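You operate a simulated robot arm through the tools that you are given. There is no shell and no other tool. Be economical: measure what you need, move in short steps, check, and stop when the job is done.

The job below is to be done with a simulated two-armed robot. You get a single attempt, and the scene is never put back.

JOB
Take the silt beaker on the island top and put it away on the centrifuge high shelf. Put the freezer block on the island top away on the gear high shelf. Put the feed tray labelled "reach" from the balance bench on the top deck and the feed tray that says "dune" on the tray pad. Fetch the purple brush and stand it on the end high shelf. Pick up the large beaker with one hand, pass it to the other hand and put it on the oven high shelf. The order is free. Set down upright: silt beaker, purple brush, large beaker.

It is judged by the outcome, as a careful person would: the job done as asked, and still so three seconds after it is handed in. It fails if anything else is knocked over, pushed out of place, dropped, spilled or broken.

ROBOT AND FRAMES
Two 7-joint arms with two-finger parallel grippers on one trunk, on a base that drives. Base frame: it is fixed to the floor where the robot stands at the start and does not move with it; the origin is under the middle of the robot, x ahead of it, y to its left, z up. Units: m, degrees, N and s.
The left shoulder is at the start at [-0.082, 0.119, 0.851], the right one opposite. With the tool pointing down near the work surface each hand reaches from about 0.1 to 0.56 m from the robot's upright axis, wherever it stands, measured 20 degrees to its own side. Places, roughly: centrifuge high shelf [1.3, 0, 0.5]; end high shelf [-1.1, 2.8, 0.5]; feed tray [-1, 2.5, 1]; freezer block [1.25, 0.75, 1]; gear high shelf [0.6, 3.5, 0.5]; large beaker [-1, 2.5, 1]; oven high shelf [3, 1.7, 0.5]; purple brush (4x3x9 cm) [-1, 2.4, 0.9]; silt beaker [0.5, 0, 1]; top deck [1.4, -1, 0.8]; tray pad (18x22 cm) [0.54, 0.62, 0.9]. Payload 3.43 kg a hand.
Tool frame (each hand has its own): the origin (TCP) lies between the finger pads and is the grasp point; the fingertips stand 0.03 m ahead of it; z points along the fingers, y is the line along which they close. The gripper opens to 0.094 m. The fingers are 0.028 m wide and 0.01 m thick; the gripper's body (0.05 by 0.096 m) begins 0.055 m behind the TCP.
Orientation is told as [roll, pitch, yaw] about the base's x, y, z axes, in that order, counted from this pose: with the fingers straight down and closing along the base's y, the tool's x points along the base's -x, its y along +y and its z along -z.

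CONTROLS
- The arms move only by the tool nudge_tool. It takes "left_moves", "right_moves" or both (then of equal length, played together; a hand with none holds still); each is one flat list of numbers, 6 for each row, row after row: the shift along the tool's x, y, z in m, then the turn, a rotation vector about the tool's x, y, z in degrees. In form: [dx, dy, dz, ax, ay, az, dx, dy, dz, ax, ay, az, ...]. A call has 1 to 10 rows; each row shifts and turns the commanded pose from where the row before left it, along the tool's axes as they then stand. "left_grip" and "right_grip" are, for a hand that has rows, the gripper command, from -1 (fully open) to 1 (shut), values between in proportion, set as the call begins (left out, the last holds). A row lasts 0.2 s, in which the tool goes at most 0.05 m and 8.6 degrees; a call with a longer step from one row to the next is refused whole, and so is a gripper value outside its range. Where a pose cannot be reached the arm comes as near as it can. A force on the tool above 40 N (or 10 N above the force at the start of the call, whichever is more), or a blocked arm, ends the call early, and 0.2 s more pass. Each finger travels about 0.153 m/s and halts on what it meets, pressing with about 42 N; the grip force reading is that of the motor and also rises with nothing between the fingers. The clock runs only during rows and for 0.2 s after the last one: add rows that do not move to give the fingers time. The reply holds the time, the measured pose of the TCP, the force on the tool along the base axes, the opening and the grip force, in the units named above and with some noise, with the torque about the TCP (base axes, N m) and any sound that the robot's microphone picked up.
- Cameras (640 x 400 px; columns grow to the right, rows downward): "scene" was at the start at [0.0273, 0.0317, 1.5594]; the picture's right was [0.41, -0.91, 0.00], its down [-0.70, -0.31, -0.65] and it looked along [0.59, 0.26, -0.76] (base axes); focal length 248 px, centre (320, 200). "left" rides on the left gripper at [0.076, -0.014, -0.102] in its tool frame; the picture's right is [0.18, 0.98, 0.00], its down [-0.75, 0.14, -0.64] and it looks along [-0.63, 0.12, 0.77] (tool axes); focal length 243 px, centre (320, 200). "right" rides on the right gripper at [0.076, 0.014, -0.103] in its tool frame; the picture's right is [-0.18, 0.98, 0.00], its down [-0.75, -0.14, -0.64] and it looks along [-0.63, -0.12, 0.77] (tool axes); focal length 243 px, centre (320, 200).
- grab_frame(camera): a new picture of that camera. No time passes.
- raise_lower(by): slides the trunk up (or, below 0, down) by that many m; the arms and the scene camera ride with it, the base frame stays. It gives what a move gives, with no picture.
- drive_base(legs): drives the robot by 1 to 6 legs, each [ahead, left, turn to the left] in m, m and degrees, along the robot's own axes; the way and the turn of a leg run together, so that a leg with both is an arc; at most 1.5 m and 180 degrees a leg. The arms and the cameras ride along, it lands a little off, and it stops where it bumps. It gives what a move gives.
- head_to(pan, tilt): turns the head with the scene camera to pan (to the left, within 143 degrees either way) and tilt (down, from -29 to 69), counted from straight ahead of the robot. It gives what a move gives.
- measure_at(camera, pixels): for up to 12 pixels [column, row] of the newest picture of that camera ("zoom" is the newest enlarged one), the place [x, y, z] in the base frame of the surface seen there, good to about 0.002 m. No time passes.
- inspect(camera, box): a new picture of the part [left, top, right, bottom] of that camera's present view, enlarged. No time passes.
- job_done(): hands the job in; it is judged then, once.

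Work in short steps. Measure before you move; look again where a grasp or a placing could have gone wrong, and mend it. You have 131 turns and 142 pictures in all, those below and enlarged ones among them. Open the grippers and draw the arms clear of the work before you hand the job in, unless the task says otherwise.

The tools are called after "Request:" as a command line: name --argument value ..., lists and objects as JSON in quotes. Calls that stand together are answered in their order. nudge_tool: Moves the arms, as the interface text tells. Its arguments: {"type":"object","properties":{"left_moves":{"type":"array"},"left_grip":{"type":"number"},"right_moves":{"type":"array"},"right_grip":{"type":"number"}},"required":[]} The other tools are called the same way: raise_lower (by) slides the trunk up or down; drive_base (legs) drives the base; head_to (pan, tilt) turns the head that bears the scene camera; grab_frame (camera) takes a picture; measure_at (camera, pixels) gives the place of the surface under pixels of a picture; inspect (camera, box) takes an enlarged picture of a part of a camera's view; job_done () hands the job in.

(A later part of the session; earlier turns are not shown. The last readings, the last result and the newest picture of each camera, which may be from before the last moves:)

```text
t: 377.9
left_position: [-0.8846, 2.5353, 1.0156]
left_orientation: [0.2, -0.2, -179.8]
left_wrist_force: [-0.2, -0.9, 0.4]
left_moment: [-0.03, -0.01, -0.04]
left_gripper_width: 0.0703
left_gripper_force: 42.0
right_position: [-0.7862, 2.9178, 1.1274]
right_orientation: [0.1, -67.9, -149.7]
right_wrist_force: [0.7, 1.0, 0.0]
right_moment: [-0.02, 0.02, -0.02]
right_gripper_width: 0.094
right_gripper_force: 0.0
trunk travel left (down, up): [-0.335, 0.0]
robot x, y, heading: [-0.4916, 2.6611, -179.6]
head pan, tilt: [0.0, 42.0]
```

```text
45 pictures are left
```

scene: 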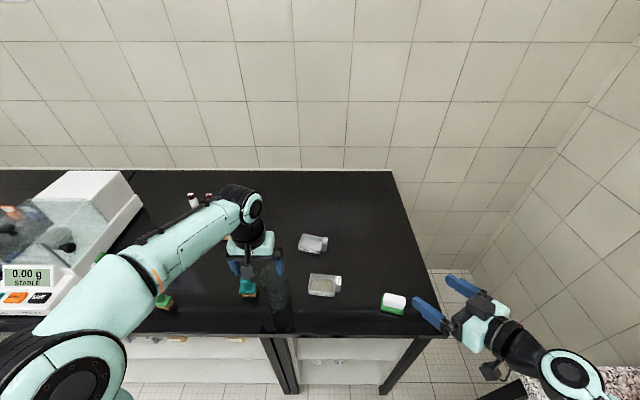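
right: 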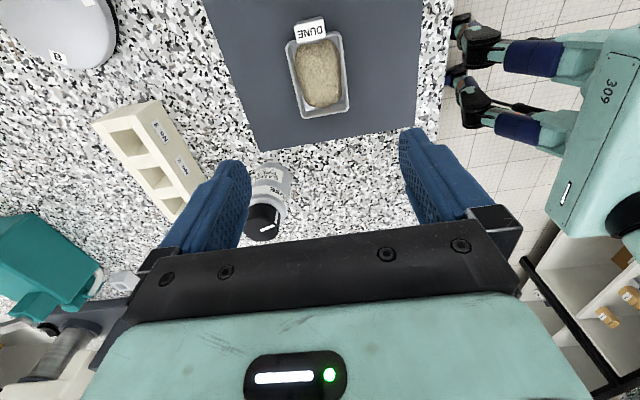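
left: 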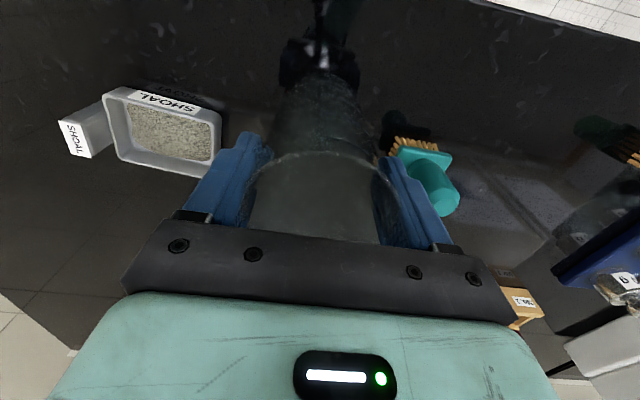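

Gripped at 0.070; base is 0.1156 below TCP. I lift, back away from the bench, bring the beaker to the middle and re-aim the right hand.

Request:
nudge_tool --left_moves '[0, 0, -0.02, 0, 0, 0, 0, 0, -0.035, 0, 0, 0, 0, 0, -0.04, 0, 0, 0, 0, 0, -0.04, 0, 0, 0, 0, 0, -0.03, 0, 0, 0]'

Request:
drive_base --legs '[[-0.32, 0, 0]]'

Request:
nudge_tool --left_moves '[-0.0175, -0.024, 0, 0, 0, 0, -0.0175, -0.024, 0, 0, 0, 0, -0.0175, -0.024, 0, 0, 0, 0, -0.0175, -0.024, 0, 0, 0, 0]' --right_moves '[0, 0, 0, 6.2, 0, 2.5, 0, 0, 0, 6.2, 0, 2.5, 0, 0, 0, 6.2, 0, 2.5, 0, 0, 0, 0, -8, 0]'

Request:
head_to --pan 0 --tilt 55

Request:
grab_frame --camera "scene"

```text
t: 379.1
left_position: [-0.8851, 2.5377, 1.1806]
left_orientation: [0.2, -0.1, -179.8]
left_wrist_force: [-0.3, -0.2, -1.8]
left_moment: [-0.01, 0.04, -0.03]
left_gripper_width: 0.0702
left_gripper_force: 41.9
right_position: [-0.7864, 2.9167, 1.1279]
right_orientation: [0.2, -68.0, -149.7]
right_wrist_force: [-0.1, -0.1, -0.4]
right_moment: [0.02, 0.01, 0.0]
right_gripper_width: 0.0942
right_gripper_force: 0.2
trunk travel left (down, up): [-0.335, 0.0]
robot x, y, heading: [-0.4945, 2.657, -179.4]
head pan, tilt: [0.0, 42.0]
```

```text
t: 381.2
left_position: [-0.5701, 2.5389, 1.1815]
left_orientation: [0.3, 0.0, -179.7]
left_wrist_force: [0.9, 0.4, -0.7]
left_moment: [-0.03, 0.03, 0.01]
left_gripper_width: 0.0702
left_gripper_force: 42.0
right_position: [-0.4717, 2.9188, 1.129]
right_orientation: [0.0, -67.9, -149.6]
right_wrist_force: [1.2, -0.3, -0.8]
right_moment: [-0.01, 0.05, -0.03]
right_gripper_width: 0.0939
right_gripper_force: 0.2
trunk travel left (down, up): [-0.335, 0.0]
robot x, y, heading: [-0.177, 2.6614, -179.6]
head pan, tilt: [0.0, 42.0]
```

```text
t: 382.2
left_position: [-0.6398, 2.6377, 1.1825]
left_orientation: [0.4, 0.0, -179.8]
left_wrist_force: [-1.3, 1.3, -1.5]
left_moment: [-0.01, -0.02, 0.0]
left_gripper_width: 0.0704
left_gripper_force: 42.1
right_position: [-0.4939, 2.9463, 1.1526]
right_orientation: [1.0, -75.9, -170.4]
right_wrist_force: [1.1, 0.4, -0.2]
right_moment: [-0.01, 0.02, 0.05]
right_gripper_width: 0.0941
right_gripper_force: 0.2
right hand out of reach, approached as far as the arm can: row 2, 3, 4
trunk travel left (down, up): [-0.335, 0.0]
robot x, y, heading: [-0.174, 2.6658, -179.6]
head pan, tilt: [0.0, 42.0]
```

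```text
t: 383.0
left_position: [-0.6389, 2.6342, 1.1817]
left_orientation: [0.2, -0.1, -179.9]
left_wrist_force: [0.3, -1.0, -1.2]
left_moment: [0.01, -0.04, -0.02]
left_gripper_width: 0.07
left_gripper_force: 42.1
right_position: [-0.4921, 2.9444, 1.1532]
right_orientation: [0.0, -75.8, -169.6]
right_wrist_force: [0.5, -0.1, -0.1]
right_moment: [-0.01, 0.0, 0.0]
right_gripper_width: 0.0938
right_gripper_force: 0.1
trunk travel left (down, up): [-0.335, 0.0]
robot x, y, heading: [-0.1775, 2.6591, -179.6]
head pan, tilt: [0.0, 55.0]
```

```text
44 pictures are left
```

scene: 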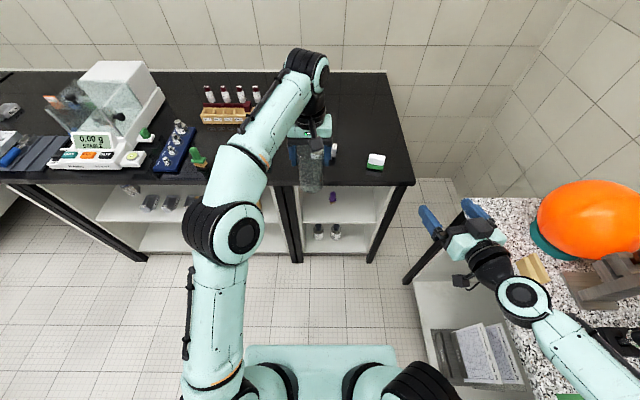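

The right arm is near the gear bench here, so I first strafe 0.5 m away. Then I extend the beaker a little and bring the right hand to a pre-grasp behind it.

Request:
drive_base --legs '[[0, 0.5, 0]]'

Request:
nudge_tool --left_moves '[-0.00625, 0, 0, 0, 0, 0, -0.00625, 0, 0, 0, 0, 0, -0.00625, 0, 0, 0, 0, 0, -0.00625, 0, 0, 0, 0, 0, -0.00625, 0, 0, 0, 0, 0, -0.00625, 0, 0, 0, 0, 0, -0.00625, 0, 0, 0, 0, 0, -0.00625, 0, 0, 0, 0, 0]' --right_moves '[-0.0015, 0.0339, 0.0152, 0, 0, 0, -0.0015, 0.0339, 0.0152, 0, 0, 0, -0.0015, 0.0339, 0.0152, 0, 0, 0, -0.0015, 0.0339, 0.0152, 0, 0, 0, -0.0015, 0.0339, 0.0152, 0, 0, 0, -0.0015, 0.0339, 0.0152, 0, 0, 0, -0.0015, 0.0339, 0.0152, 0, 0, 0, -0.0015, 0.0339, 0.0152, 0, 0, 0]'

Request:
grab_frame --camera "right"

Request:
grab_frame --camera "scene"

```text
t: 387.9
left_position: [-0.6336, 2.1228, 1.1819]
left_orientation: [0.2, -0.1, -179.3]
left_wrist_force: [1.0, 0.9, -1.7]
left_moment: [-0.01, 0.0, 0.02]
left_gripper_width: 0.0701
left_gripper_force: 41.5
right_position: [-0.4903, 2.4336, 1.1541]
right_orientation: [0.2, -76.0, -169.0]
right_wrist_force: [-0.3, 0.1, -0.1]
right_moment: [-0.02, -0.01, -0.03]
right_gripper_width: 0.094
right_gripper_force: 0.2
trunk travel left (down, up): [-0.335, 0.0]
robot x, y, heading: [-0.1718, 2.1549, -179.1]
head pan, tilt: [0.0, 55.0]
```

```text
t: 389.7
left_position: [-0.6644, 2.1202, 1.1756]
left_orientation: [0.2, 0.0, -179.2]
left_wrist_force: [0.5, -0.6, -1.5]
left_moment: [0.02, 0.01, 0.0]
left_gripper_width: 0.0704
left_gripper_force: 41.8
left hand out of reach, approached as far as the arm can: row 5, 6, 7, 8
right_position: [-0.5765, 2.1544, 1.153]
right_orientation: [0.0, -75.8, -169.0]
right_wrist_force: [-0.6, -0.5, -0.5]
right_moment: [-0.02, 0.02, -0.02]
right_gripper_width: 0.094
right_gripper_force: 0.0
right hand out of reach, approached as far as the arm can: row 1, 2, 3
trunk travel left (down, up): [-0.335, 0.0]
robot x, y, heading: [-0.1673, 2.1552, -179.0]
head pan, tilt: [0.0, 55.0]
```

```text
43 pictures are left
```

right: 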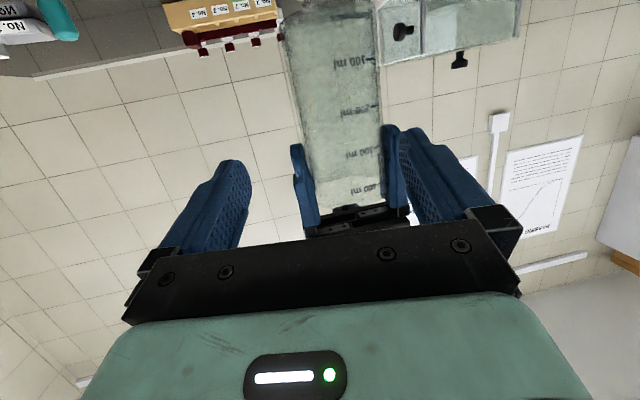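

```text
42 pictures are left
```

scene: 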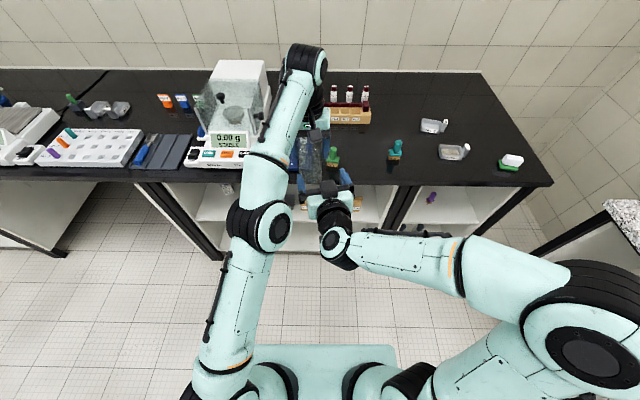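

Right hand is 9 cm behind the beaker, 5.5 cm too high. I lower it and shift 1.7 cm, then check alignment.

Request:
nudge_tool --right_moves '[0.0267, 0.0085, 0.0067, 0, 0, 0, 0.0267, 0.0085, 0.0067, 0, 0, 0]' --right_grip -1

Request:
grab_frame --camera "right"

```text
t: 390.3
left_position: [-0.6648, 2.1198, 1.1757]
left_orientation: [0.2, 0.0, -179.3]
left_wrist_force: [-0.4, -0.5, -1.3]
left_moment: [0.02, -0.01, 0.03]
left_gripper_width: 0.0703
left_gripper_force: 41.9
right_position: [-0.5742, 2.1377, 1.0967]
right_orientation: [0.2, -75.9, -169.2]
right_wrist_force: [-0.2, -1.3, 0.6]
right_moment: [0.01, -0.04, -0.01]
right_gripper_width: 0.0938
right_gripper_force: 0.1
trunk travel left (down, up): [-0.335, 0.0]
robot x, y, heading: [-0.1724, 2.1543, -179.1]
head pan, tilt: [0.0, 55.0]
```

```text
41 pictures are left
```

right: 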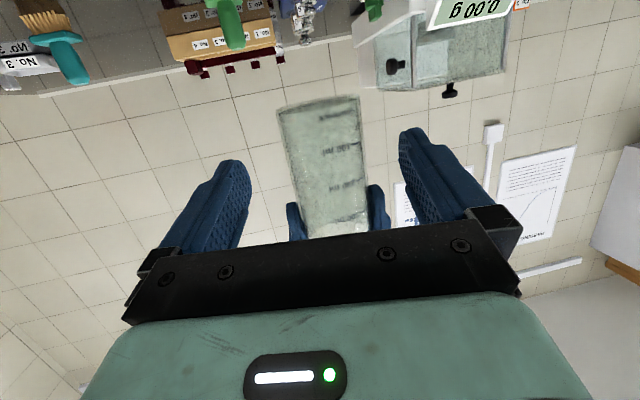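

Well aligned (beaker at x≈322). I advance 9 cm around the beaker's lower part.

Request:
nudge_tool --right_moves '[-0.0073, 0, 0.029, 0, 0, 0, -0.0073, 0, 0.029, 0, 0, 0, -0.0073, 0, 0.029, 0, 0, 0]'

Request:
grab_frame --camera "right"

Request:
inspect --camera "scene" --box '[260, 90, 400, 230]'

```text
t: 391.1
left_position: [-0.6644, 2.1206, 1.175]
left_orientation: [0.2, 0.0, -179.3]
left_wrist_force: [0.3, -0.3, -1.5]
left_moment: [-0.01, -0.01, -0.01]
left_gripper_width: 0.0702
left_gripper_force: 42.3
right_position: [-0.6613, 2.124, 1.0971]
right_orientation: [0.2, -75.8, -169.2]
right_wrist_force: [0.5, 0.2, -0.2]
right_moment: [0.0, 0.01, 0.02]
right_gripper_width: 0.0937
right_gripper_force: 0.0
trunk travel left (down, up): [-0.335, 0.0]
robot x, y, heading: [-0.172, 2.1579, -179.2]
head pan, tilt: [0.0, 55.0]
```

```text
40 pictures are left
```

right: 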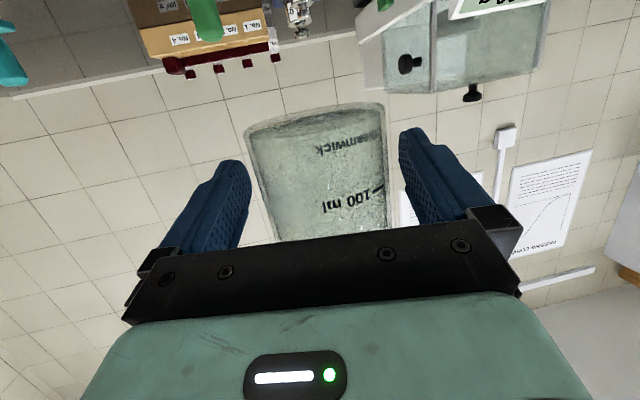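

```text
2.86 times, centred on (330, 160) of scene
```

zoom: 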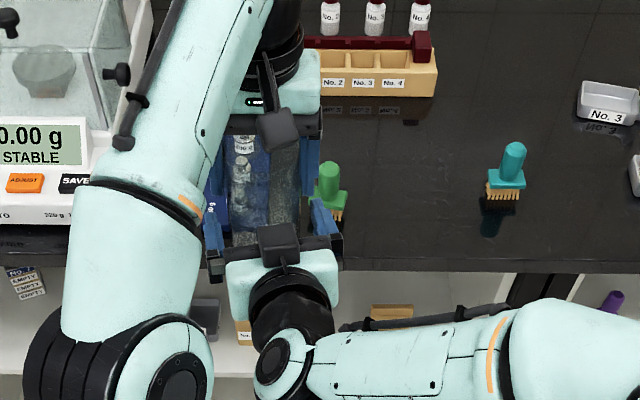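

The lower part is between the right fingers. I close the right gripper.

Request:
nudge_tool --right_moves '[0, 0, 0, 0, 0, 0, 0, 0, 0, 0, 0, 0, 0, 0, 0, 0, 0, 0]' --right_grip 1

Request:
nudge_tool --left_moves '[0, 0, 0, 0, 0, 0, 0, 0, 0, 0, 0, 0]' --left_grip -1

Request:
grab_frame --camera "right"

```text
t: 391.9
left_position: [-0.6639, 2.1214, 1.176]
left_orientation: [0.1, 0.0, -179.5]
left_wrist_force: [2.7, 4.1, 0.1]
left_moment: [0.51, 0.15, -0.22]
left_gripper_width: 0.0703
left_gripper_force: 42.1
right_position: [-0.6596, 2.1235, 1.0977]
right_orientation: [0.3, -75.8, -169.1]
right_wrist_force: [-2.8, -4.8, 0.7]
right_moment: [-0.12, -0.34, 0.24]
right_gripper_width: 0.0724
right_gripper_force: 41.9
trunk travel left (down, up): [-0.335, 0.0]
robot x, y, heading: [-0.1693, 2.1563, -178.9]
head pan, tilt: [0.0, 55.0]
```

```text
t: 392.5
left_position: [-0.6634, 2.1194, 1.1756]
left_orientation: [0.2, -0.1, -179.2]
left_wrist_force: [0.1, -0.1, 0.5]
left_moment: [0.0, -0.01, 0.0]
left_gripper_width: 0.094
left_gripper_force: 0.1
right_position: [-0.6587, 2.1235, 1.0977]
right_orientation: [0.1, -75.9, -169.2]
right_wrist_force: [-0.4, 0.6, -0.2]
right_moment: [0.01, -0.01, 0.01]
right_gripper_width: 0.0723
right_gripper_force: 41.8
trunk travel left (down, up): [-0.335, 0.0]
robot x, y, heading: [-0.1696, 2.1549, -178.9]
head pan, tilt: [0.0, 55.0]
```

```text
38 pictures are left
```

right: 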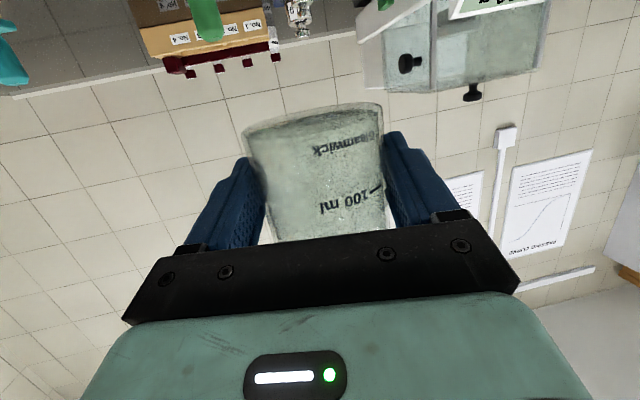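

Right holds it firmly (0.072). I lower the right hand 10 cm out of the left fingers, then retract the left hand.

Request:
nudge_tool --right_moves '[0.0242, 0, 0.0061, 0, 0, 0, 0.0242, 0, 0.0061, 0, 0, 0, 0.0242, 0, 0.0061, 0, 0, 0, 0.0242, 0, 0.0061, 0, 0, 0]'

Request:
nudge_tool --left_moves '[0, 0.04, 0, 0, 0, 0, 0, 0.04, 0, 0, 0, 0, 0.02, 0.04, 0, 0, 0, 0, 0.03, 0.03, 0, 0, 0, 0, 0.03, 0.02, 0, 0, 0, 0]'

Request:
drive_base --legs '[[-0.05, 0, 0]]'

Request:
grab_frame --camera "scene"

```text
t: 393.5
left_position: [-0.6649, 2.1209, 1.1757]
left_orientation: [0.2, 0.1, -179.2]
left_wrist_force: [-0.2, -0.4, -0.3]
left_moment: [0.01, -0.03, 0.01]
left_gripper_width: 0.0937
left_gripper_force: 0.0
right_position: [-0.6601, 2.1206, 0.9983]
right_orientation: [0.1, -75.8, -169.0]
right_wrist_force: [0.3, 0.3, 0.1]
right_moment: [-0.04, -0.03, 0.0]
right_gripper_width: 0.0725
right_gripper_force: 42.0
trunk travel left (down, up): [-0.335, 0.0]
robot x, y, heading: [-0.1684, 2.1565, -179.1]
head pan, tilt: [0.0, 55.0]
```

```text
t: 394.7
left_position: [-0.5772, 1.9492, 1.1786]
left_orientation: [0.2, -0.1, -179.3]
left_wrist_force: [0.3, -0.4, -1.0]
left_moment: [0.0, 0.02, 0.01]
left_gripper_width: 0.0938
left_gripper_force: 0.1
right_position: [-0.6591, 2.1204, 1.0]
right_orientation: [0.1, -75.9, -169.1]
right_wrist_force: [-0.2, 0.1, 0.0]
right_moment: [-0.01, -0.01, 0.01]
right_gripper_width: 0.0721
right_gripper_force: 42.2
trunk travel left (down, up): [-0.335, 0.0]
robot x, y, heading: [-0.1684, 2.155, -179.3]
head pan, tilt: [0.0, 55.0]
```

```text
t: 395.7
left_position: [-0.5315, 1.9512, 1.1802]
left_orientation: [0.2, -0.1, -179.3]
left_wrist_force: [-0.7, 0.2, 0.8]
left_moment: [-0.02, 0.01, -0.01]
left_gripper_width: 0.0942
left_gripper_force: 0.0
right_position: [-0.6114, 2.1228, 0.9995]
right_orientation: [0.1, -75.9, -169.2]
right_wrist_force: [0.2, -0.1, -0.4]
right_moment: [0.01, -0.04, 0.01]
right_gripper_width: 0.0725
right_gripper_force: 42.0
trunk travel left (down, up): [-0.335, 0.0]
robot x, y, heading: [-0.119, 2.1544, -179.0]
head pan, tilt: [0.0, 55.0]
```

```text
37 pictures are left
```

scene: 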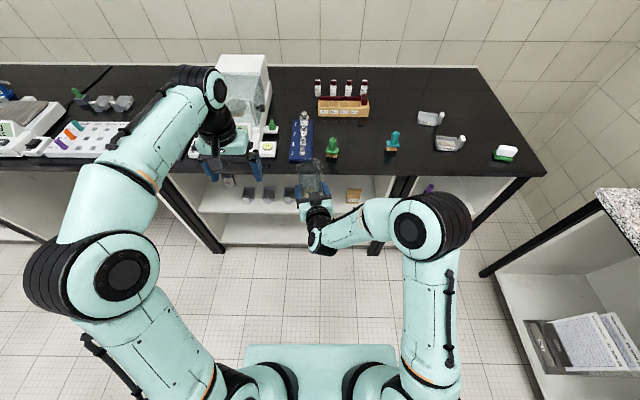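

Handover done; the right hand holds the beaker upright. I drive to the aisle, turn, and go to the far side near the oven.

Request:
drive_base --legs '[[0, -0.4, -1], [0, 0, 180]]'

Request:
drive_base --legs '[[0.7, 0, 0]]'

Request:
head_to --pan 0 --tilt 35

Request:
grab_frame --camera "scene"

```text
t: 407.2
left_position: [0.2802, 2.7759, 1.1791]
left_orientation: [0.2, 0.0, 3.3]
left_wrist_force: [-0.2, 0.5, 0.0]
left_moment: [-0.02, 0.0, 0.01]
left_gripper_width: 0.0941
left_gripper_force: 0.1
right_position: [0.3676, 2.6098, 0.9989]
right_orientation: [0.1, -75.9, 13.5]
right_wrist_force: [-0.4, 0.0, -0.6]
right_moment: [0.01, 0.02, 0.01]
right_gripper_width: 0.0689
right_gripper_force: 42.2
trunk travel left (down, up): [-0.335, 0.0]
robot x, y, heading: [-0.1209, 2.5555, 3.4]
head pan, tilt: [0.0, 55.0]
```

```text
t: 411.0
left_position: [0.9645, 2.8291, 1.1789]
left_orientation: [0.2, 0.1, 4.2]
left_wrist_force: [0.2, 0.3, 0.0]
left_moment: [0.0, -0.01, -0.02]
left_gripper_width: 0.0942
left_gripper_force: 0.1
right_position: [1.0546, 2.6646, 0.9994]
right_orientation: [0.0, -75.7, 14.4]
right_wrist_force: [0.6, -1.1, -0.9]
right_moment: [-0.02, 0.02, 0.03]
right_gripper_width: 0.067
right_gripper_force: 42.1
trunk travel left (down, up): [-0.335, 0.0]
robot x, y, heading: [0.5685, 2.602, 4.5]
head pan, tilt: [0.0, 55.0]
```

```text
t: 411.9
left_position: [0.9647, 2.83, 1.1801]
left_orientation: [0.3, 0.1, 4.2]
left_wrist_force: [-0.2, 0.7, -0.5]
left_moment: [0.02, -0.02, 0.01]
left_gripper_width: 0.0941
left_gripper_force: 0.1
right_position: [1.0555, 2.664, 0.9992]
right_orientation: [0.1, -75.9, 14.3]
right_wrist_force: [-0.5, -0.1, 0.1]
right_moment: [-0.01, 0.01, -0.03]
right_gripper_width: 0.0667
right_gripper_force: 42.3
trunk travel left (down, up): [-0.335, 0.0]
robot x, y, heading: [0.5661, 2.6035, 4.3]
head pan, tilt: [0.0, 35.0]
```

```text
36 pictures are left
```

scene: 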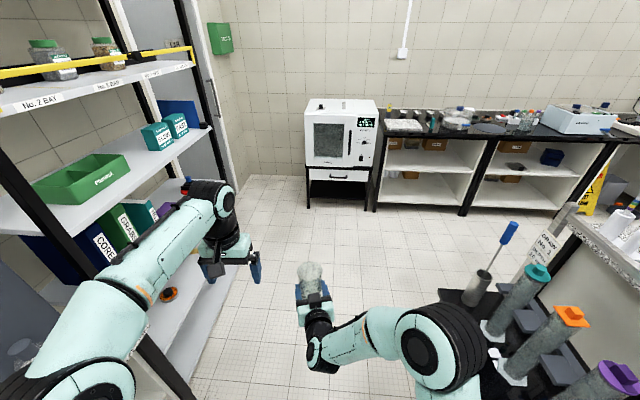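

The grip width has dropped from 0.072 to 0.067 – the beaker may be slipping. I look closely.

Request:
grab_frame --camera "right"

Request:
inspect --camera "scene" --box '[260, 240, 370, 370]'

```text
35 pictures are left
```

right: 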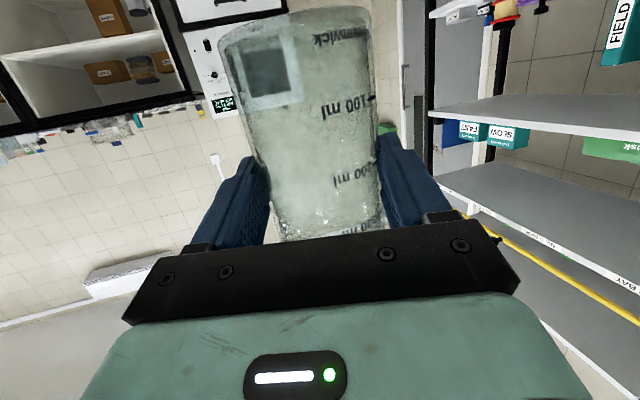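

```text
3.08 times, centred on (315, 305) of scene
```

zoom: 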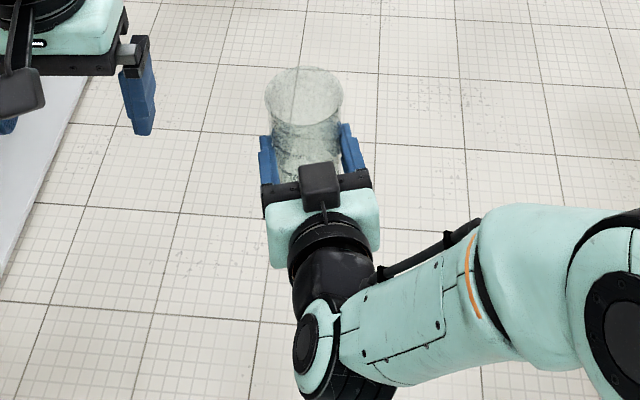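

The beaker has slid down in the grip. I measure its present pose.

Request:
measure_at --camera "right" --pixels '[[295, 12], [222, 45], [368, 20], [250, 150], [378, 130], [310, 60], [320, 150], [330, 220], [280, 20], [340, 15]]'

Request:
measure_at --camera "zoom" --pixels '[[267, 100], [342, 100], [305, 125], [305, 68], [275, 140], [340, 140], [305, 100]]'

```text
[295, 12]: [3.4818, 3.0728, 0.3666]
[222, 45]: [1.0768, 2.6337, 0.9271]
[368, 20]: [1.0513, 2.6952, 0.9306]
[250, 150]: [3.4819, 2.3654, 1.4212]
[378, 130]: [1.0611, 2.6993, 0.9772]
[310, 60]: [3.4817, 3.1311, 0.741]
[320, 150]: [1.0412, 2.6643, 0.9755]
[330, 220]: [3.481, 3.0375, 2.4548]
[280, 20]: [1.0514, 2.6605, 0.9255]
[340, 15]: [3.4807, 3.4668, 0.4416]
```

```text
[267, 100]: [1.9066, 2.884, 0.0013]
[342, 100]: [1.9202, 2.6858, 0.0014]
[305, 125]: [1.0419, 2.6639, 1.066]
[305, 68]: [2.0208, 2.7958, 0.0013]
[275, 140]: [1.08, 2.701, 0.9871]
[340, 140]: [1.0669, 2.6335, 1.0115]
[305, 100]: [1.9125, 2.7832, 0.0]
```

It's upright, bottom now 0.074 below the TCP; perhaps it has settled in the beaker's waist. I wait a moment to see whether it still slips.

Request:
nudge_tool --right_moves '[0, 0, 0, 0, 0, 0, 0, 0, 0, 0, 0, 0, 0, 0, 0, 0, 0, 0, 0, 0, 0, 0, 0, 0, 0, 0, 0, 0, 0, 0, 0, 0, 0, 0, 0, 0, 0, 0, 0, 0, 0, 0, 0, 0, 0, 0, 0, 0]'

Request:
grab_frame --camera "right"

```text
t: 413.6
left_position: [0.9637, 2.8297, 1.1798]
left_orientation: [0.2, 0.0, 4.2]
left_wrist_force: [0.2, 1.5, -0.3]
left_moment: [0.0, -0.01, 0.02]
left_gripper_width: 0.0939
left_gripper_force: 0.0
right_position: [1.0565, 2.6641, 0.9986]
right_orientation: [0.2, -75.9, 14.4]
right_wrist_force: [0.4, -1.2, -0.1]
right_moment: [-0.02, 0.08, -0.02]
right_gripper_width: 0.067
right_gripper_force: 41.9
trunk travel left (down, up): [-0.335, 0.0]
robot x, y, heading: [0.5688, 2.6033, 4.2]
head pan, tilt: [0.0, 35.0]
```

```text
33 pictures are left
```

right: 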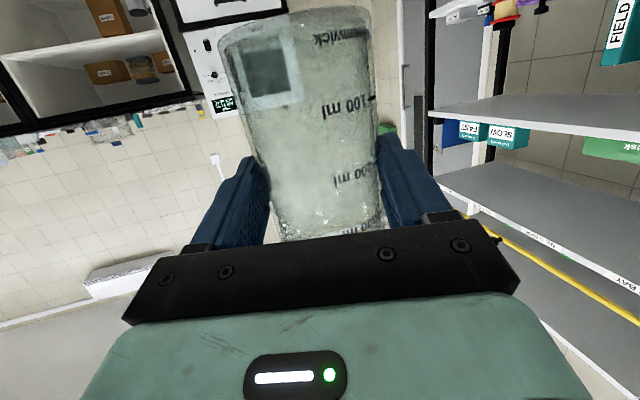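

It is stable at rest but slips when driving. I'll steady it with both hands while driving: the left hand goes above the rim first.

Request:
nudge_tool --left_moves '[-0.02, -0.033, 0, 0, 0, 0, -0.02, -0.033, 0, 0, 0, 0, -0.02, -0.033, 0, 0, 0, 0, -0.02, -0.033, 0.01, 0, 0, 0, -0.02, -0.033, 0.02, 0, 0, 0]' --left_grip -1

Request:
grab_frame --camera "left"

```text
t: 414.9
left_position: [1.0766, 2.6734, 1.1471]
left_orientation: [0.3, 0.1, 4.2]
left_wrist_force: [0.9, 0.1, 0.2]
left_moment: [0.0, 0.01, 0.01]
left_gripper_width: 0.094
left_gripper_force: 0.0
right_position: [1.0557, 2.6642, 0.9972]
right_orientation: [0.3, -75.8, 14.2]
right_wrist_force: [-0.9, -1.2, 0.9]
right_moment: [-0.03, 0.05, -0.03]
right_gripper_width: 0.067
right_gripper_force: 41.7
trunk travel left (down, up): [-0.335, 0.0]
robot x, y, heading: [0.5668, 2.6026, 4.3]
head pan, tilt: [0.0, 35.0]
```

```text
32 pictures are left
```

left: 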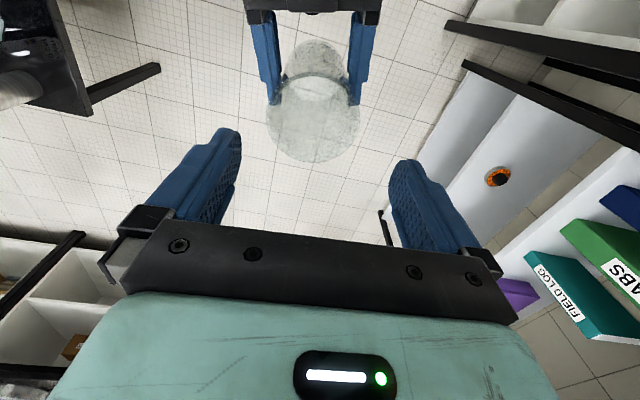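

Rim centre is within 5 mm of the left TCP, rim z≈1.064. I descend to z≈1.055 and close the left hand too.

Request:
nudge_tool --left_moves '[0.003, -0.005, 0.03, 0, 0, 0, 0, 0, 0.03, 0, 0, 0, 0, 0, 0.032, 0, 0, 0]'

Request:
nudge_tool --left_moves '[0, 0, 0, 0, 0, 0, 0, 0, 0, 0, 0, 0, 0, 0, 0, 0, 0, 0]' --left_grip 1

Request:
grab_frame --camera "left"

```text
t: 415.6
left_position: [1.0711, 2.6688, 1.057]
left_orientation: [0.2, -0.1, 4.2]
left_wrist_force: [-0.1, 0.4, 0.3]
left_moment: [0.03, -0.02, -0.03]
left_gripper_width: 0.0941
left_gripper_force: 0.0
right_position: [1.055, 2.6645, 0.9998]
right_orientation: [0.0, -75.8, 14.3]
right_wrist_force: [1.1, -0.4, 0.2]
right_moment: [0.01, 0.04, 0.02]
right_gripper_width: 0.0672
right_gripper_force: 41.8
trunk travel left (down, up): [-0.335, 0.0]
robot x, y, heading: [0.5674, 2.6064, 4.6]
head pan, tilt: [0.0, 35.0]
```

```text
t: 416.4
left_position: [1.0709, 2.6695, 1.0564]
left_orientation: [0.3, 0.0, 4.3]
left_wrist_force: [7.3, 10.8, -1.1]
left_moment: [-0.51, 0.02, -0.34]
left_gripper_width: 0.0719
left_gripper_force: 42.4
right_position: [1.0562, 2.6639, 0.9988]
right_orientation: [0.1, -75.9, 14.1]
right_wrist_force: [-5.7, -10.8, 1.1]
right_moment: [1.16, -0.4, 0.19]
right_gripper_width: 0.067
right_gripper_force: 42.1
trunk travel left (down, up): [-0.335, 0.0]
robot x, y, heading: [0.5653, 2.5997, 4.6]
head pan, tilt: [0.0, 35.0]
```

```text
31 pictures are left
```

left: 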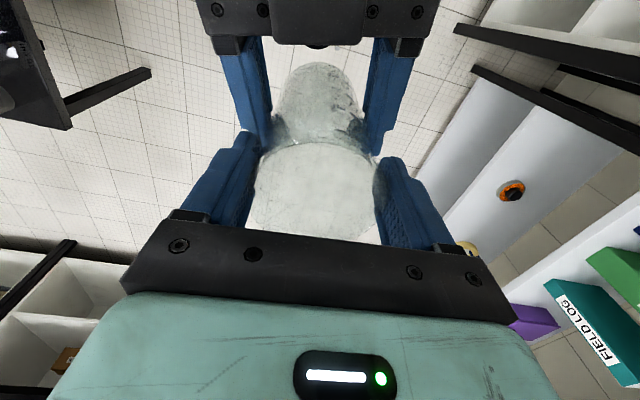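

Both hands hold it now. I drive on to the far aisle with the two-handed hold.

Request:
drive_base --legs '[[0.75, 0, -4.5], [0.65, 0, 0]]'

Request:
drive_base --legs '[[0, -0.45, 0], [0, -0.4, 0]]'

Request:
grab_frame --camera "scene"

```text
t: 423.7
left_position: [2.4663, 2.6242, 1.0577]
left_orientation: [0.4, -0.3, -1.7]
left_wrist_force: [16.2, 15.5, -0.7]
left_moment: [-0.06, -0.39, -0.6]
left_gripper_width: 0.0714
left_gripper_force: 42.2
right_position: [2.4503, 2.6209, 0.9988]
right_orientation: [0.2, -75.8, 8.5]
right_wrist_force: [-15.6, -15.0, 0.6]
right_moment: [0.98, -0.5, 0.35]
right_gripper_width: 0.0669
right_gripper_force: 41.6
trunk travel left (down, up): [-0.335, 0.0]
robot x, y, heading: [1.9585, 2.6047, -1.2]
head pan, tilt: [0.0, 35.0]
```

```text
t: 431.9
left_position: [2.4411, 1.7632, 1.0569]
left_orientation: [0.5, -0.1, -1.9]
left_wrist_force: [15.2, 2.4, -1.9]
left_moment: [-0.66, -0.29, -0.38]
left_gripper_width: 0.0706
left_gripper_force: 41.8
right_position: [2.4248, 1.7609, 0.998]
right_orientation: [0.2, -75.8, 8.2]
right_wrist_force: [-15.4, -1.9, 1.1]
right_moment: [0.81, -0.6, 0.42]
right_gripper_width: 0.0673
right_gripper_force: 41.8
trunk travel left (down, up): [-0.335, 0.0]
robot x, y, heading: [1.9334, 1.7533, -1.7]
head pan, tilt: [0.0, 35.0]
```

```text
30 pictures are left
```

scene: 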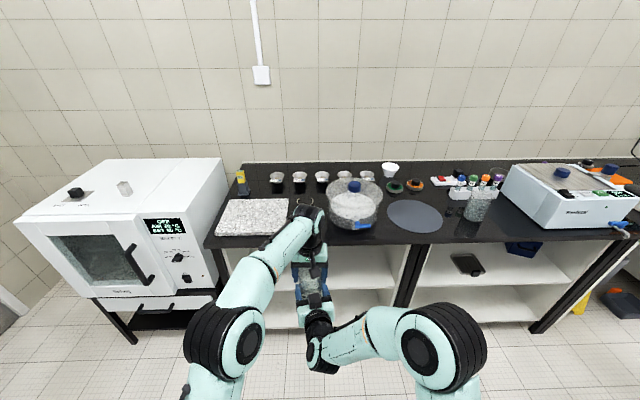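

I arrive in front of the oven-side bench. I lower the trunk with the two-handed hold and look at the shelf.

Request:
measure_at --camera "scene" --pixels '[[240, 245], [350, 245], [350, 275], [345, 305], [385, 250], [240, 260], [400, 280]]'

Request:
raise_lower --by -0.31

Request:
grab_frame --camera "scene"

```text
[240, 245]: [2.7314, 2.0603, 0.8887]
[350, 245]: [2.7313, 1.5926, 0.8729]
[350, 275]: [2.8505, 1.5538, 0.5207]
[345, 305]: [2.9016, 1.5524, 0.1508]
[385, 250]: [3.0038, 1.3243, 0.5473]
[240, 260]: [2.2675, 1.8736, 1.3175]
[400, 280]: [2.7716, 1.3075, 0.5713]
```

```text
t: 433.2
left_position: [2.4337, 1.7653, 0.939]
left_orientation: [0.3, -0.4, -1.5]
left_wrist_force: [0.8, -0.2, -0.2]
left_moment: [0.01, -0.13, -0.24]
left_gripper_width: 0.0706
left_gripper_force: 41.9
right_position: [2.4166, 1.7634, 0.88]
right_orientation: [0.4, -74.5, 8.5]
right_wrist_force: [-0.8, -1.0, -0.3]
right_moment: [0.04, 0.13, 0.17]
right_gripper_width: 0.0673
right_gripper_force: 42.2
trunk travel left (down, up): [-0.227, 0.109]
robot x, y, heading: [1.9328, 1.7475, -2.1]
head pan, tilt: [0.0, 35.0]
stopped: the force on the tool passed its limit at 44 N (the readings are from after the stop); the commanded pose is now the measured one
```

```text
29 pictures are left
```

scene: 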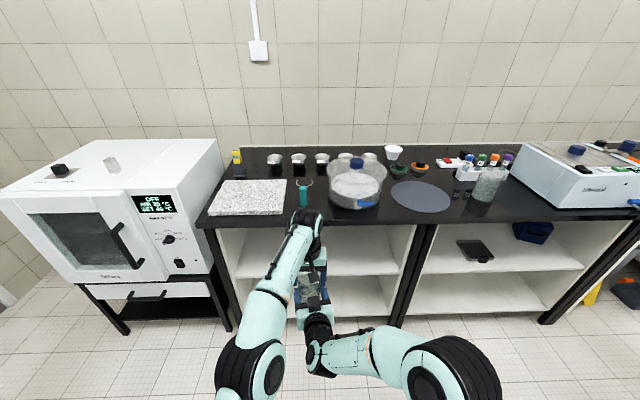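

Internal force between the two hands stopped it; commanded pose has been reset, forces are near zero. I continue lowering.

Request:
raise_lower --by -0.11

Request:
raise_lower --by -0.09

Request:
head_to --pan 0 --tilt 40

Request:
grab_frame --camera "scene"

```text
t: 434.7
left_position: [2.4333, 1.7652, 0.8288]
left_orientation: [0.3, -0.5, -1.5]
left_wrist_force: [10.0, 1.5, 0.0]
left_moment: [-0.3, -0.73, -0.31]
left_gripper_width: 0.0709
left_gripper_force: 42.0
right_position: [2.4182, 1.7626, 0.7717]
right_orientation: [0.4, -74.3, 8.5]
right_wrist_force: [-10.1, -1.4, -0.3]
right_moment: [0.39, 0.18, 0.35]
right_gripper_width: 0.0671
right_gripper_force: 41.9
trunk travel left (down, up): [-0.117, 0.219]
robot x, y, heading: [1.9318, 1.7464, -1.9]
head pan, tilt: [0.0, 35.0]
```

```text
t: 435.9
left_position: [2.4329, 1.7652, 0.7387]
left_orientation: [0.2, -0.4, -1.7]
left_wrist_force: [16.0, 0.5, 0.5]
left_moment: [-0.37, -0.47, -0.31]
left_gripper_width: 0.0704
left_gripper_force: 42.1
right_position: [2.417, 1.7624, 0.6824]
right_orientation: [0.4, -74.5, 8.6]
right_wrist_force: [-15.5, -0.7, -1.5]
right_moment: [0.45, -0.42, 0.33]
right_gripper_width: 0.0674
right_gripper_force: 41.5
trunk travel left (down, up): [-0.027, 0.309]
robot x, y, heading: [1.9353, 1.7448, -1.8]
head pan, tilt: [0.0, 35.0]
```

```text
t: 436.6
left_position: [2.434, 1.7656, 0.7387]
left_orientation: [0.3, -0.4, -1.5]
left_wrist_force: [17.2, 0.9, -0.5]
left_moment: [-0.31, -0.21, -0.29]
left_gripper_width: 0.0705
left_gripper_force: 41.6
right_position: [2.417, 1.7627, 0.6818]
right_orientation: [0.4, -74.4, 8.5]
right_wrist_force: [-17.6, -0.7, -1.0]
right_moment: [0.39, -0.76, 0.28]
right_gripper_width: 0.0673
right_gripper_force: 41.4
trunk travel left (down, up): [-0.027, 0.309]
robot x, y, heading: [1.9347, 1.7495, -1.7]
head pan, tilt: [0.0, 40.0]
```

```text
28 pictures are left
```

scene: 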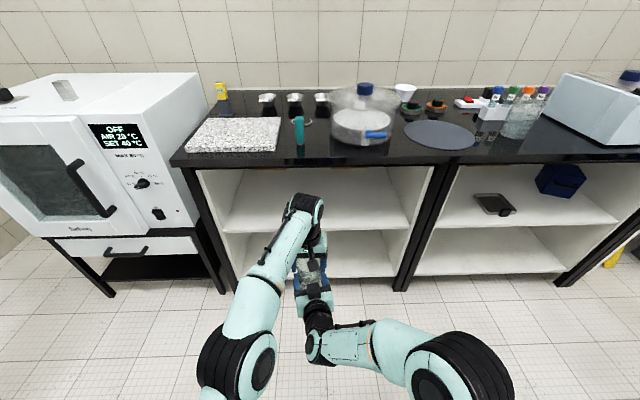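

I measure the shelf's geometry around (300,215).

Request:
measure_at --camera "scene" --pixels '[[250, 215], [370, 205], [370, 228], [250, 230], [360, 180], [385, 215], [230, 235], [350, 152], [400, 215], [300, 180]]'

Request:
inspect --camera "scene" --box '[180, 130, 460, 300]'

```text
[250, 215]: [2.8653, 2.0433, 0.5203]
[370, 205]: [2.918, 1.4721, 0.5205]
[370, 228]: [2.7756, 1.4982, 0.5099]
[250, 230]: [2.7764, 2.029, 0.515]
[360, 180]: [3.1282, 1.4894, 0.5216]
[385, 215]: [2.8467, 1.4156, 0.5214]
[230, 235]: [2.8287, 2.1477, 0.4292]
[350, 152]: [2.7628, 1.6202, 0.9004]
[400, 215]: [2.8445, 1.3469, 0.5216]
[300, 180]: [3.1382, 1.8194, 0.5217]
```

```text
2.29 times, centred on (320, 215) of scene
```

zoom: 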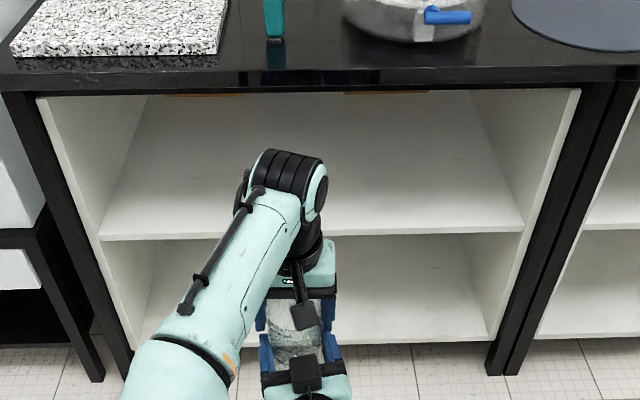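

Shelf front x 2.776, z 0.521, free. While the left hand holds, I re-centre the right grip (axis is ~1.5 cm ahead of its TCP).

Request:
nudge_tool --right_moves '[0, 0, 0, 0, 0, 0, 0, 0, 0, 0, 0, 0]' --right_grip -1

Request:
nudge_tool --right_moves '[-0.0019, 0, 0.0068, 0, 0, 0, -0.0019, 0, 0.0068, 0, 0, 0]'

Request:
grab_frame --camera "right"

```text
t: 437.2
left_position: [2.4329, 1.7653, 0.74]
left_orientation: [0.3, -0.1, -1.5]
left_wrist_force: [-0.1, 0.8, -0.3]
left_moment: [0.01, 0.0, 0.0]
left_gripper_width: 0.0704
left_gripper_force: 41.5
right_position: [2.4187, 1.7629, 0.6825]
right_orientation: [0.3, -74.6, 8.4]
right_wrist_force: [-0.1, 0.2, -0.5]
right_moment: [0.0, -0.03, -0.02]
right_gripper_width: 0.094
right_gripper_force: 0.0
trunk travel left (down, up): [-0.027, 0.309]
robot x, y, heading: [1.9324, 1.7466, -1.8]
head pan, tilt: [0.0, 40.0]
```

```text
t: 437.8
left_position: [2.4327, 1.7651, 0.7385]
left_orientation: [0.2, -0.2, -1.6]
left_wrist_force: [-0.5, 0.2, -0.1]
left_moment: [-0.02, -0.02, -0.02]
left_gripper_width: 0.0701
left_gripper_force: 42.2
right_position: [2.4309, 1.7646, 0.6809]
right_orientation: [0.3, -74.4, 8.6]
right_wrist_force: [0.9, 0.6, -0.6]
right_moment: [0.01, 0.01, 0.02]
right_gripper_width: 0.094
right_gripper_force: 0.0
trunk travel left (down, up): [-0.027, 0.309]
robot x, y, heading: [1.9336, 1.7456, -1.7]
head pan, tilt: [0.0, 40.0]
```

```text
26 pictures are left
```

right: 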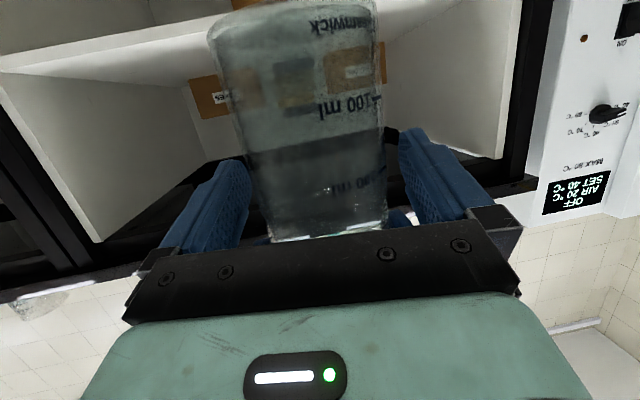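

Beaker is centred between the right fingers. I close the right hand, then release and lift the left.

Request:
nudge_tool --right_moves '[0, 0, 0, 0, 0, 0, 0, 0, 0, 0, 0, 0, 0, 0, 0, 0, 0, 0]' --right_grip 1

Request:
nudge_tool --left_moves '[0, 0, 0, 0, 0, 0, 0, 0, 0, 0, 0, 0]' --left_grip -1

Request:
nudge_tool --left_moves '[0, 0, -0.03, 0, 0, 0, 0, 0, -0.03, 0, 0, 0, 0, 0, -0.03, 0, 0, 0, 0.02, 0.03, -0.01, 0, 0, 0, 0.03, 0.035, 0, 0, 0, 0, 0.03, 0.035, 0, 0, 0, 0, 0.03, 0.035, 0, 0, 0, 0]'

Request:
grab_frame --camera "right"

Request:
grab_frame --camera "scene"

```text
t: 438.6
left_position: [2.4329, 1.7654, 0.7384]
left_orientation: [0.2, -0.4, -1.5]
left_wrist_force: [-0.7, 1.9, 0.0]
left_moment: [0.34, 0.02, -0.24]
left_gripper_width: 0.0701
left_gripper_force: 42.3
right_position: [2.4311, 1.7643, 0.6806]
right_orientation: [0.2, -74.4, 8.6]
right_wrist_force: [1.1, -1.6, -0.4]
right_moment: [-0.19, 0.07, 0.22]
right_gripper_width: 0.0707
right_gripper_force: 41.9
trunk travel left (down, up): [-0.027, 0.309]
robot x, y, heading: [1.9336, 1.7495, -1.8]
head pan, tilt: [0.0, 40.0]
```

```text
t: 439.2
left_position: [2.4328, 1.7647, 0.7385]
left_orientation: [0.3, -0.4, -1.5]
left_wrist_force: [-0.1, 0.3, 0.2]
left_moment: [0.02, 0.0, 0.0]
left_gripper_width: 0.094
left_gripper_force: 0.0
right_position: [2.4304, 1.7648, 0.6818]
right_orientation: [0.5, -74.3, 8.5]
right_wrist_force: [-1.3, 0.1, 0.1]
right_moment: [-0.05, -0.01, 0.01]
right_gripper_width: 0.0707
right_gripper_force: 41.8
trunk travel left (down, up): [-0.027, 0.309]
robot x, y, heading: [1.9358, 1.7532, -1.9]
head pan, tilt: [0.0, 40.0]
```

```text
t: 440.8
left_position: [2.3046, 1.9046, 0.8254]
left_orientation: [0.2, -0.4, -1.4]
left_wrist_force: [-0.6, 0.4, -0.6]
left_moment: [-0.01, 0.02, 0.03]
left_gripper_width: 0.0938
left_gripper_force: 0.0
left hand out of reach, approached as far as the arm can: row 2, 3
right_position: [2.4298, 1.766, 0.6816]
right_orientation: [0.4, -74.3, 8.5]
right_wrist_force: [-0.3, -0.2, 0.1]
right_moment: [0.01, 0.03, 0.02]
right_gripper_width: 0.0708
right_gripper_force: 41.3
trunk travel left (down, up): [-0.027, 0.309]
robot x, y, heading: [1.9352, 1.7499, -1.6]
head pan, tilt: [0.0, 40.0]
```

```text
25 pictures are left
```

right: 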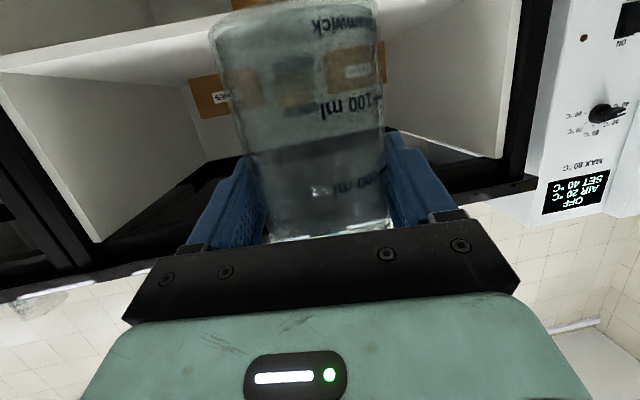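

```text
24 pictures are left
```

scene: 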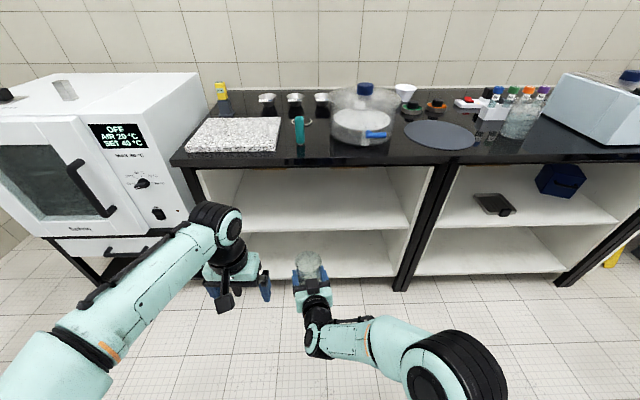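

Right hand alone holds the beaker (0.0708, full diameter). I measure the bottom height.

Request:
measure_at --camera "right" --pixels '[[285, 22], [280, 30], [290, 35], [320, 18], [300, 90], [310, 110], [340, 105], [330, 25], [345, 20], [320, 190]]'

Request:
inspect --camera "scene" --box '[260, 230, 360, 330]'

```text
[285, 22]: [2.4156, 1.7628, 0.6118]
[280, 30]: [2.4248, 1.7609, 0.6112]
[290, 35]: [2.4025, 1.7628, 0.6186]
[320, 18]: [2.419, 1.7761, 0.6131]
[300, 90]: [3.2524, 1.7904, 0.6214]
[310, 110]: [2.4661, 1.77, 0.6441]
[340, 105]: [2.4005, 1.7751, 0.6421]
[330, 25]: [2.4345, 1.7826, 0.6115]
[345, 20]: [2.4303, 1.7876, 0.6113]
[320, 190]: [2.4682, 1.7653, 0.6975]
```

```text
4.00 times, centred on (310, 280) of scene
```

zoom: 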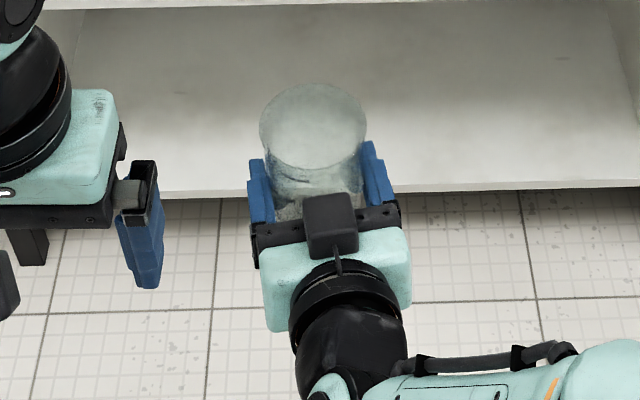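

Bottom is level at z≈0.6115 (0.070 below TCP). I drive 0.30 m ahead toward the shelf and check the grip.

Request:
drive_base --legs '[[0.15, 0, 0], [0.15, 0, 0]]'

Request:
grab_frame --camera "right"

Request:
measure_at --camera "right" --pixels '[[285, 22], [280, 30], [320, 18], [330, 25], [345, 20], [340, 105]]'

```text
t: 443.1
left_position: [2.6035, 1.8971, 0.8251]
left_orientation: [0.4, -0.3, -1.5]
left_wrist_force: [-0.2, -0.6, -0.6]
left_moment: [0.0, 0.03, 0.01]
left_gripper_width: 0.0941
left_gripper_force: 0.0
right_position: [2.7277, 1.7568, 0.6821]
right_orientation: [0.4, -74.4, 8.4]
right_wrist_force: [-0.6, 1.0, -1.6]
right_moment: [0.02, 0.04, 0.01]
right_gripper_width: 0.0706
right_gripper_force: 41.8
trunk travel left (down, up): [-0.027, 0.309]
robot x, y, heading: [2.2317, 1.7371, -1.8]
head pan, tilt: [0.0, 40.0]
```

```text
22 pictures are left
```

right: 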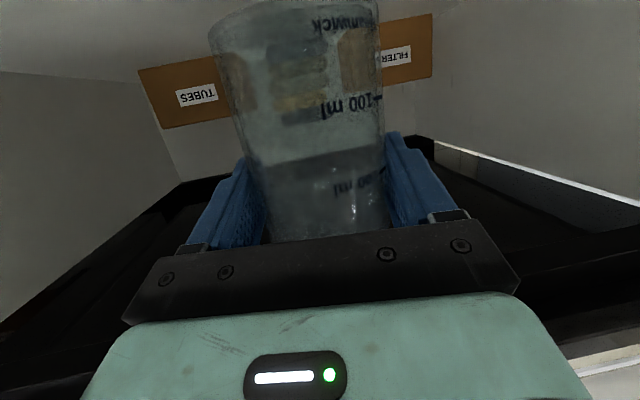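

```text
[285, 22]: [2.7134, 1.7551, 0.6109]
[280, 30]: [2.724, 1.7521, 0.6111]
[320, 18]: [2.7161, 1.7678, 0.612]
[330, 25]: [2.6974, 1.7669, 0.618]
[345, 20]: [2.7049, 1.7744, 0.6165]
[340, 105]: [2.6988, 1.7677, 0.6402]
```

No slip. I draw the left hand back, drive 7 cm more, reach 6 cm in and lower toward the shelf.

Request:
nudge_tool --left_moves '[0.03, 0, 0, 0, 0, 0, 0.03, 0, 0, 0, 0, 0]'

Request:
drive_base --legs '[[0.07, 0, 0]]'

Request:
nudge_tool --right_moves '[-0.004, 0, 0.0145, 0, 0, 0, -0.004, 0, 0.0145, 0, 0, 0, -0.004, 0, 0.0145, 0, 0, 0, -0.004, 0, 0.0145, 0, 0, 0, 0.0165, 0, 0.0046, 0, 0, 0, 0.0165, 0, 0.0046, 0, 0, 0, 0.0165, 0, 0.0046, 0, 0, 0, 0.0165, 0, 0.0046, 0, 0, 0]'

Request:
grab_frame --camera "right"

Request:
grab_frame --camera "scene"

```text
t: 443.7
left_position: [2.5409, 1.8972, 0.8245]
left_orientation: [0.3, -0.4, -1.4]
left_wrist_force: [0.0, 0.0, 0.5]
left_moment: [0.0, 0.0, 0.02]
left_gripper_width: 0.0944
left_gripper_force: 0.2
right_position: [2.7264, 1.7575, 0.6819]
right_orientation: [0.4, -74.4, 8.6]
right_wrist_force: [0.2, -1.4, -1.0]
right_moment: [0.0, 0.02, 0.0]
right_gripper_width: 0.0707
right_gripper_force: 42.0
trunk travel left (down, up): [-0.027, 0.309]
robot x, y, heading: [2.2312, 1.739, -1.3]
head pan, tilt: [0.0, 40.0]
```

```text
t: 444.7
left_position: [2.6111, 1.8943, 0.8246]
left_orientation: [0.2, -0.4, -1.5]
left_wrist_force: [0.4, 0.5, 0.6]
left_moment: [0.02, 0.04, -0.03]
left_gripper_width: 0.0939
left_gripper_force: 0.1
right_position: [2.7982, 1.7545, 0.6813]
right_orientation: [0.5, -74.4, 8.4]
right_wrist_force: [0.3, 0.5, -1.4]
right_moment: [-0.01, 0.01, 0.0]
right_gripper_width: 0.0704
right_gripper_force: 42.1
trunk travel left (down, up): [-0.027, 0.309]
robot x, y, heading: [2.2965, 1.7389, -1.7]
head pan, tilt: [0.0, 40.0]
```

```text
t: 446.5
left_position: [2.6112, 1.8952, 0.8241]
left_orientation: [0.3, -0.3, -1.5]
left_wrist_force: [-0.1, 0.5, -0.7]
left_moment: [0.02, -0.02, 0.0]
left_gripper_width: 0.0941
left_gripper_force: 0.0
right_position: [2.8552, 1.7639, 0.6125]
right_orientation: [0.6, -74.3, 8.5]
right_wrist_force: [-0.3, -0.1, -1.6]
right_moment: [0.0, 0.03, 0.02]
right_gripper_width: 0.0706
right_gripper_force: 41.8
trunk travel left (down, up): [-0.027, 0.309]
robot x, y, heading: [2.3017, 1.7399, -1.4]
head pan, tilt: [0.0, 40.0]
```

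```text
21 pictures are left
```

right: 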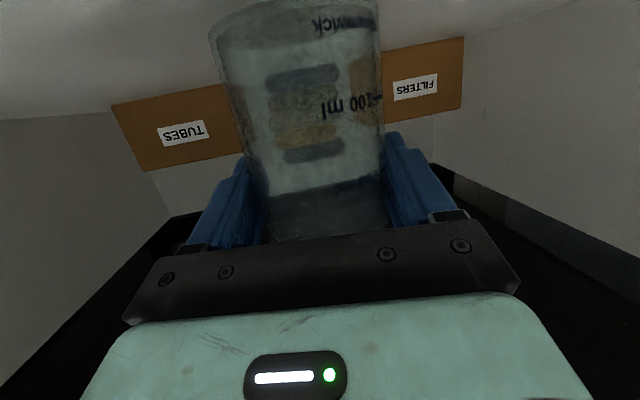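

```text
20 pictures are left
```

scene: 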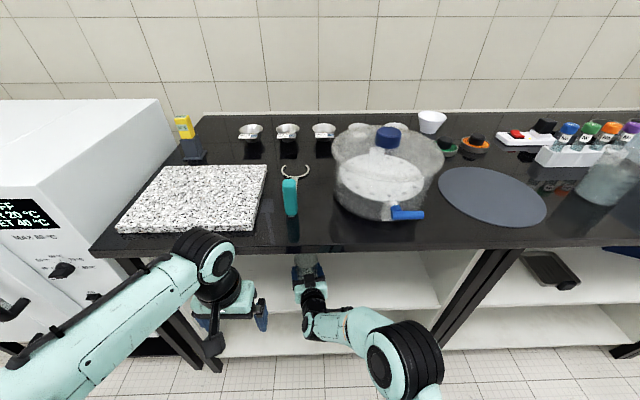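

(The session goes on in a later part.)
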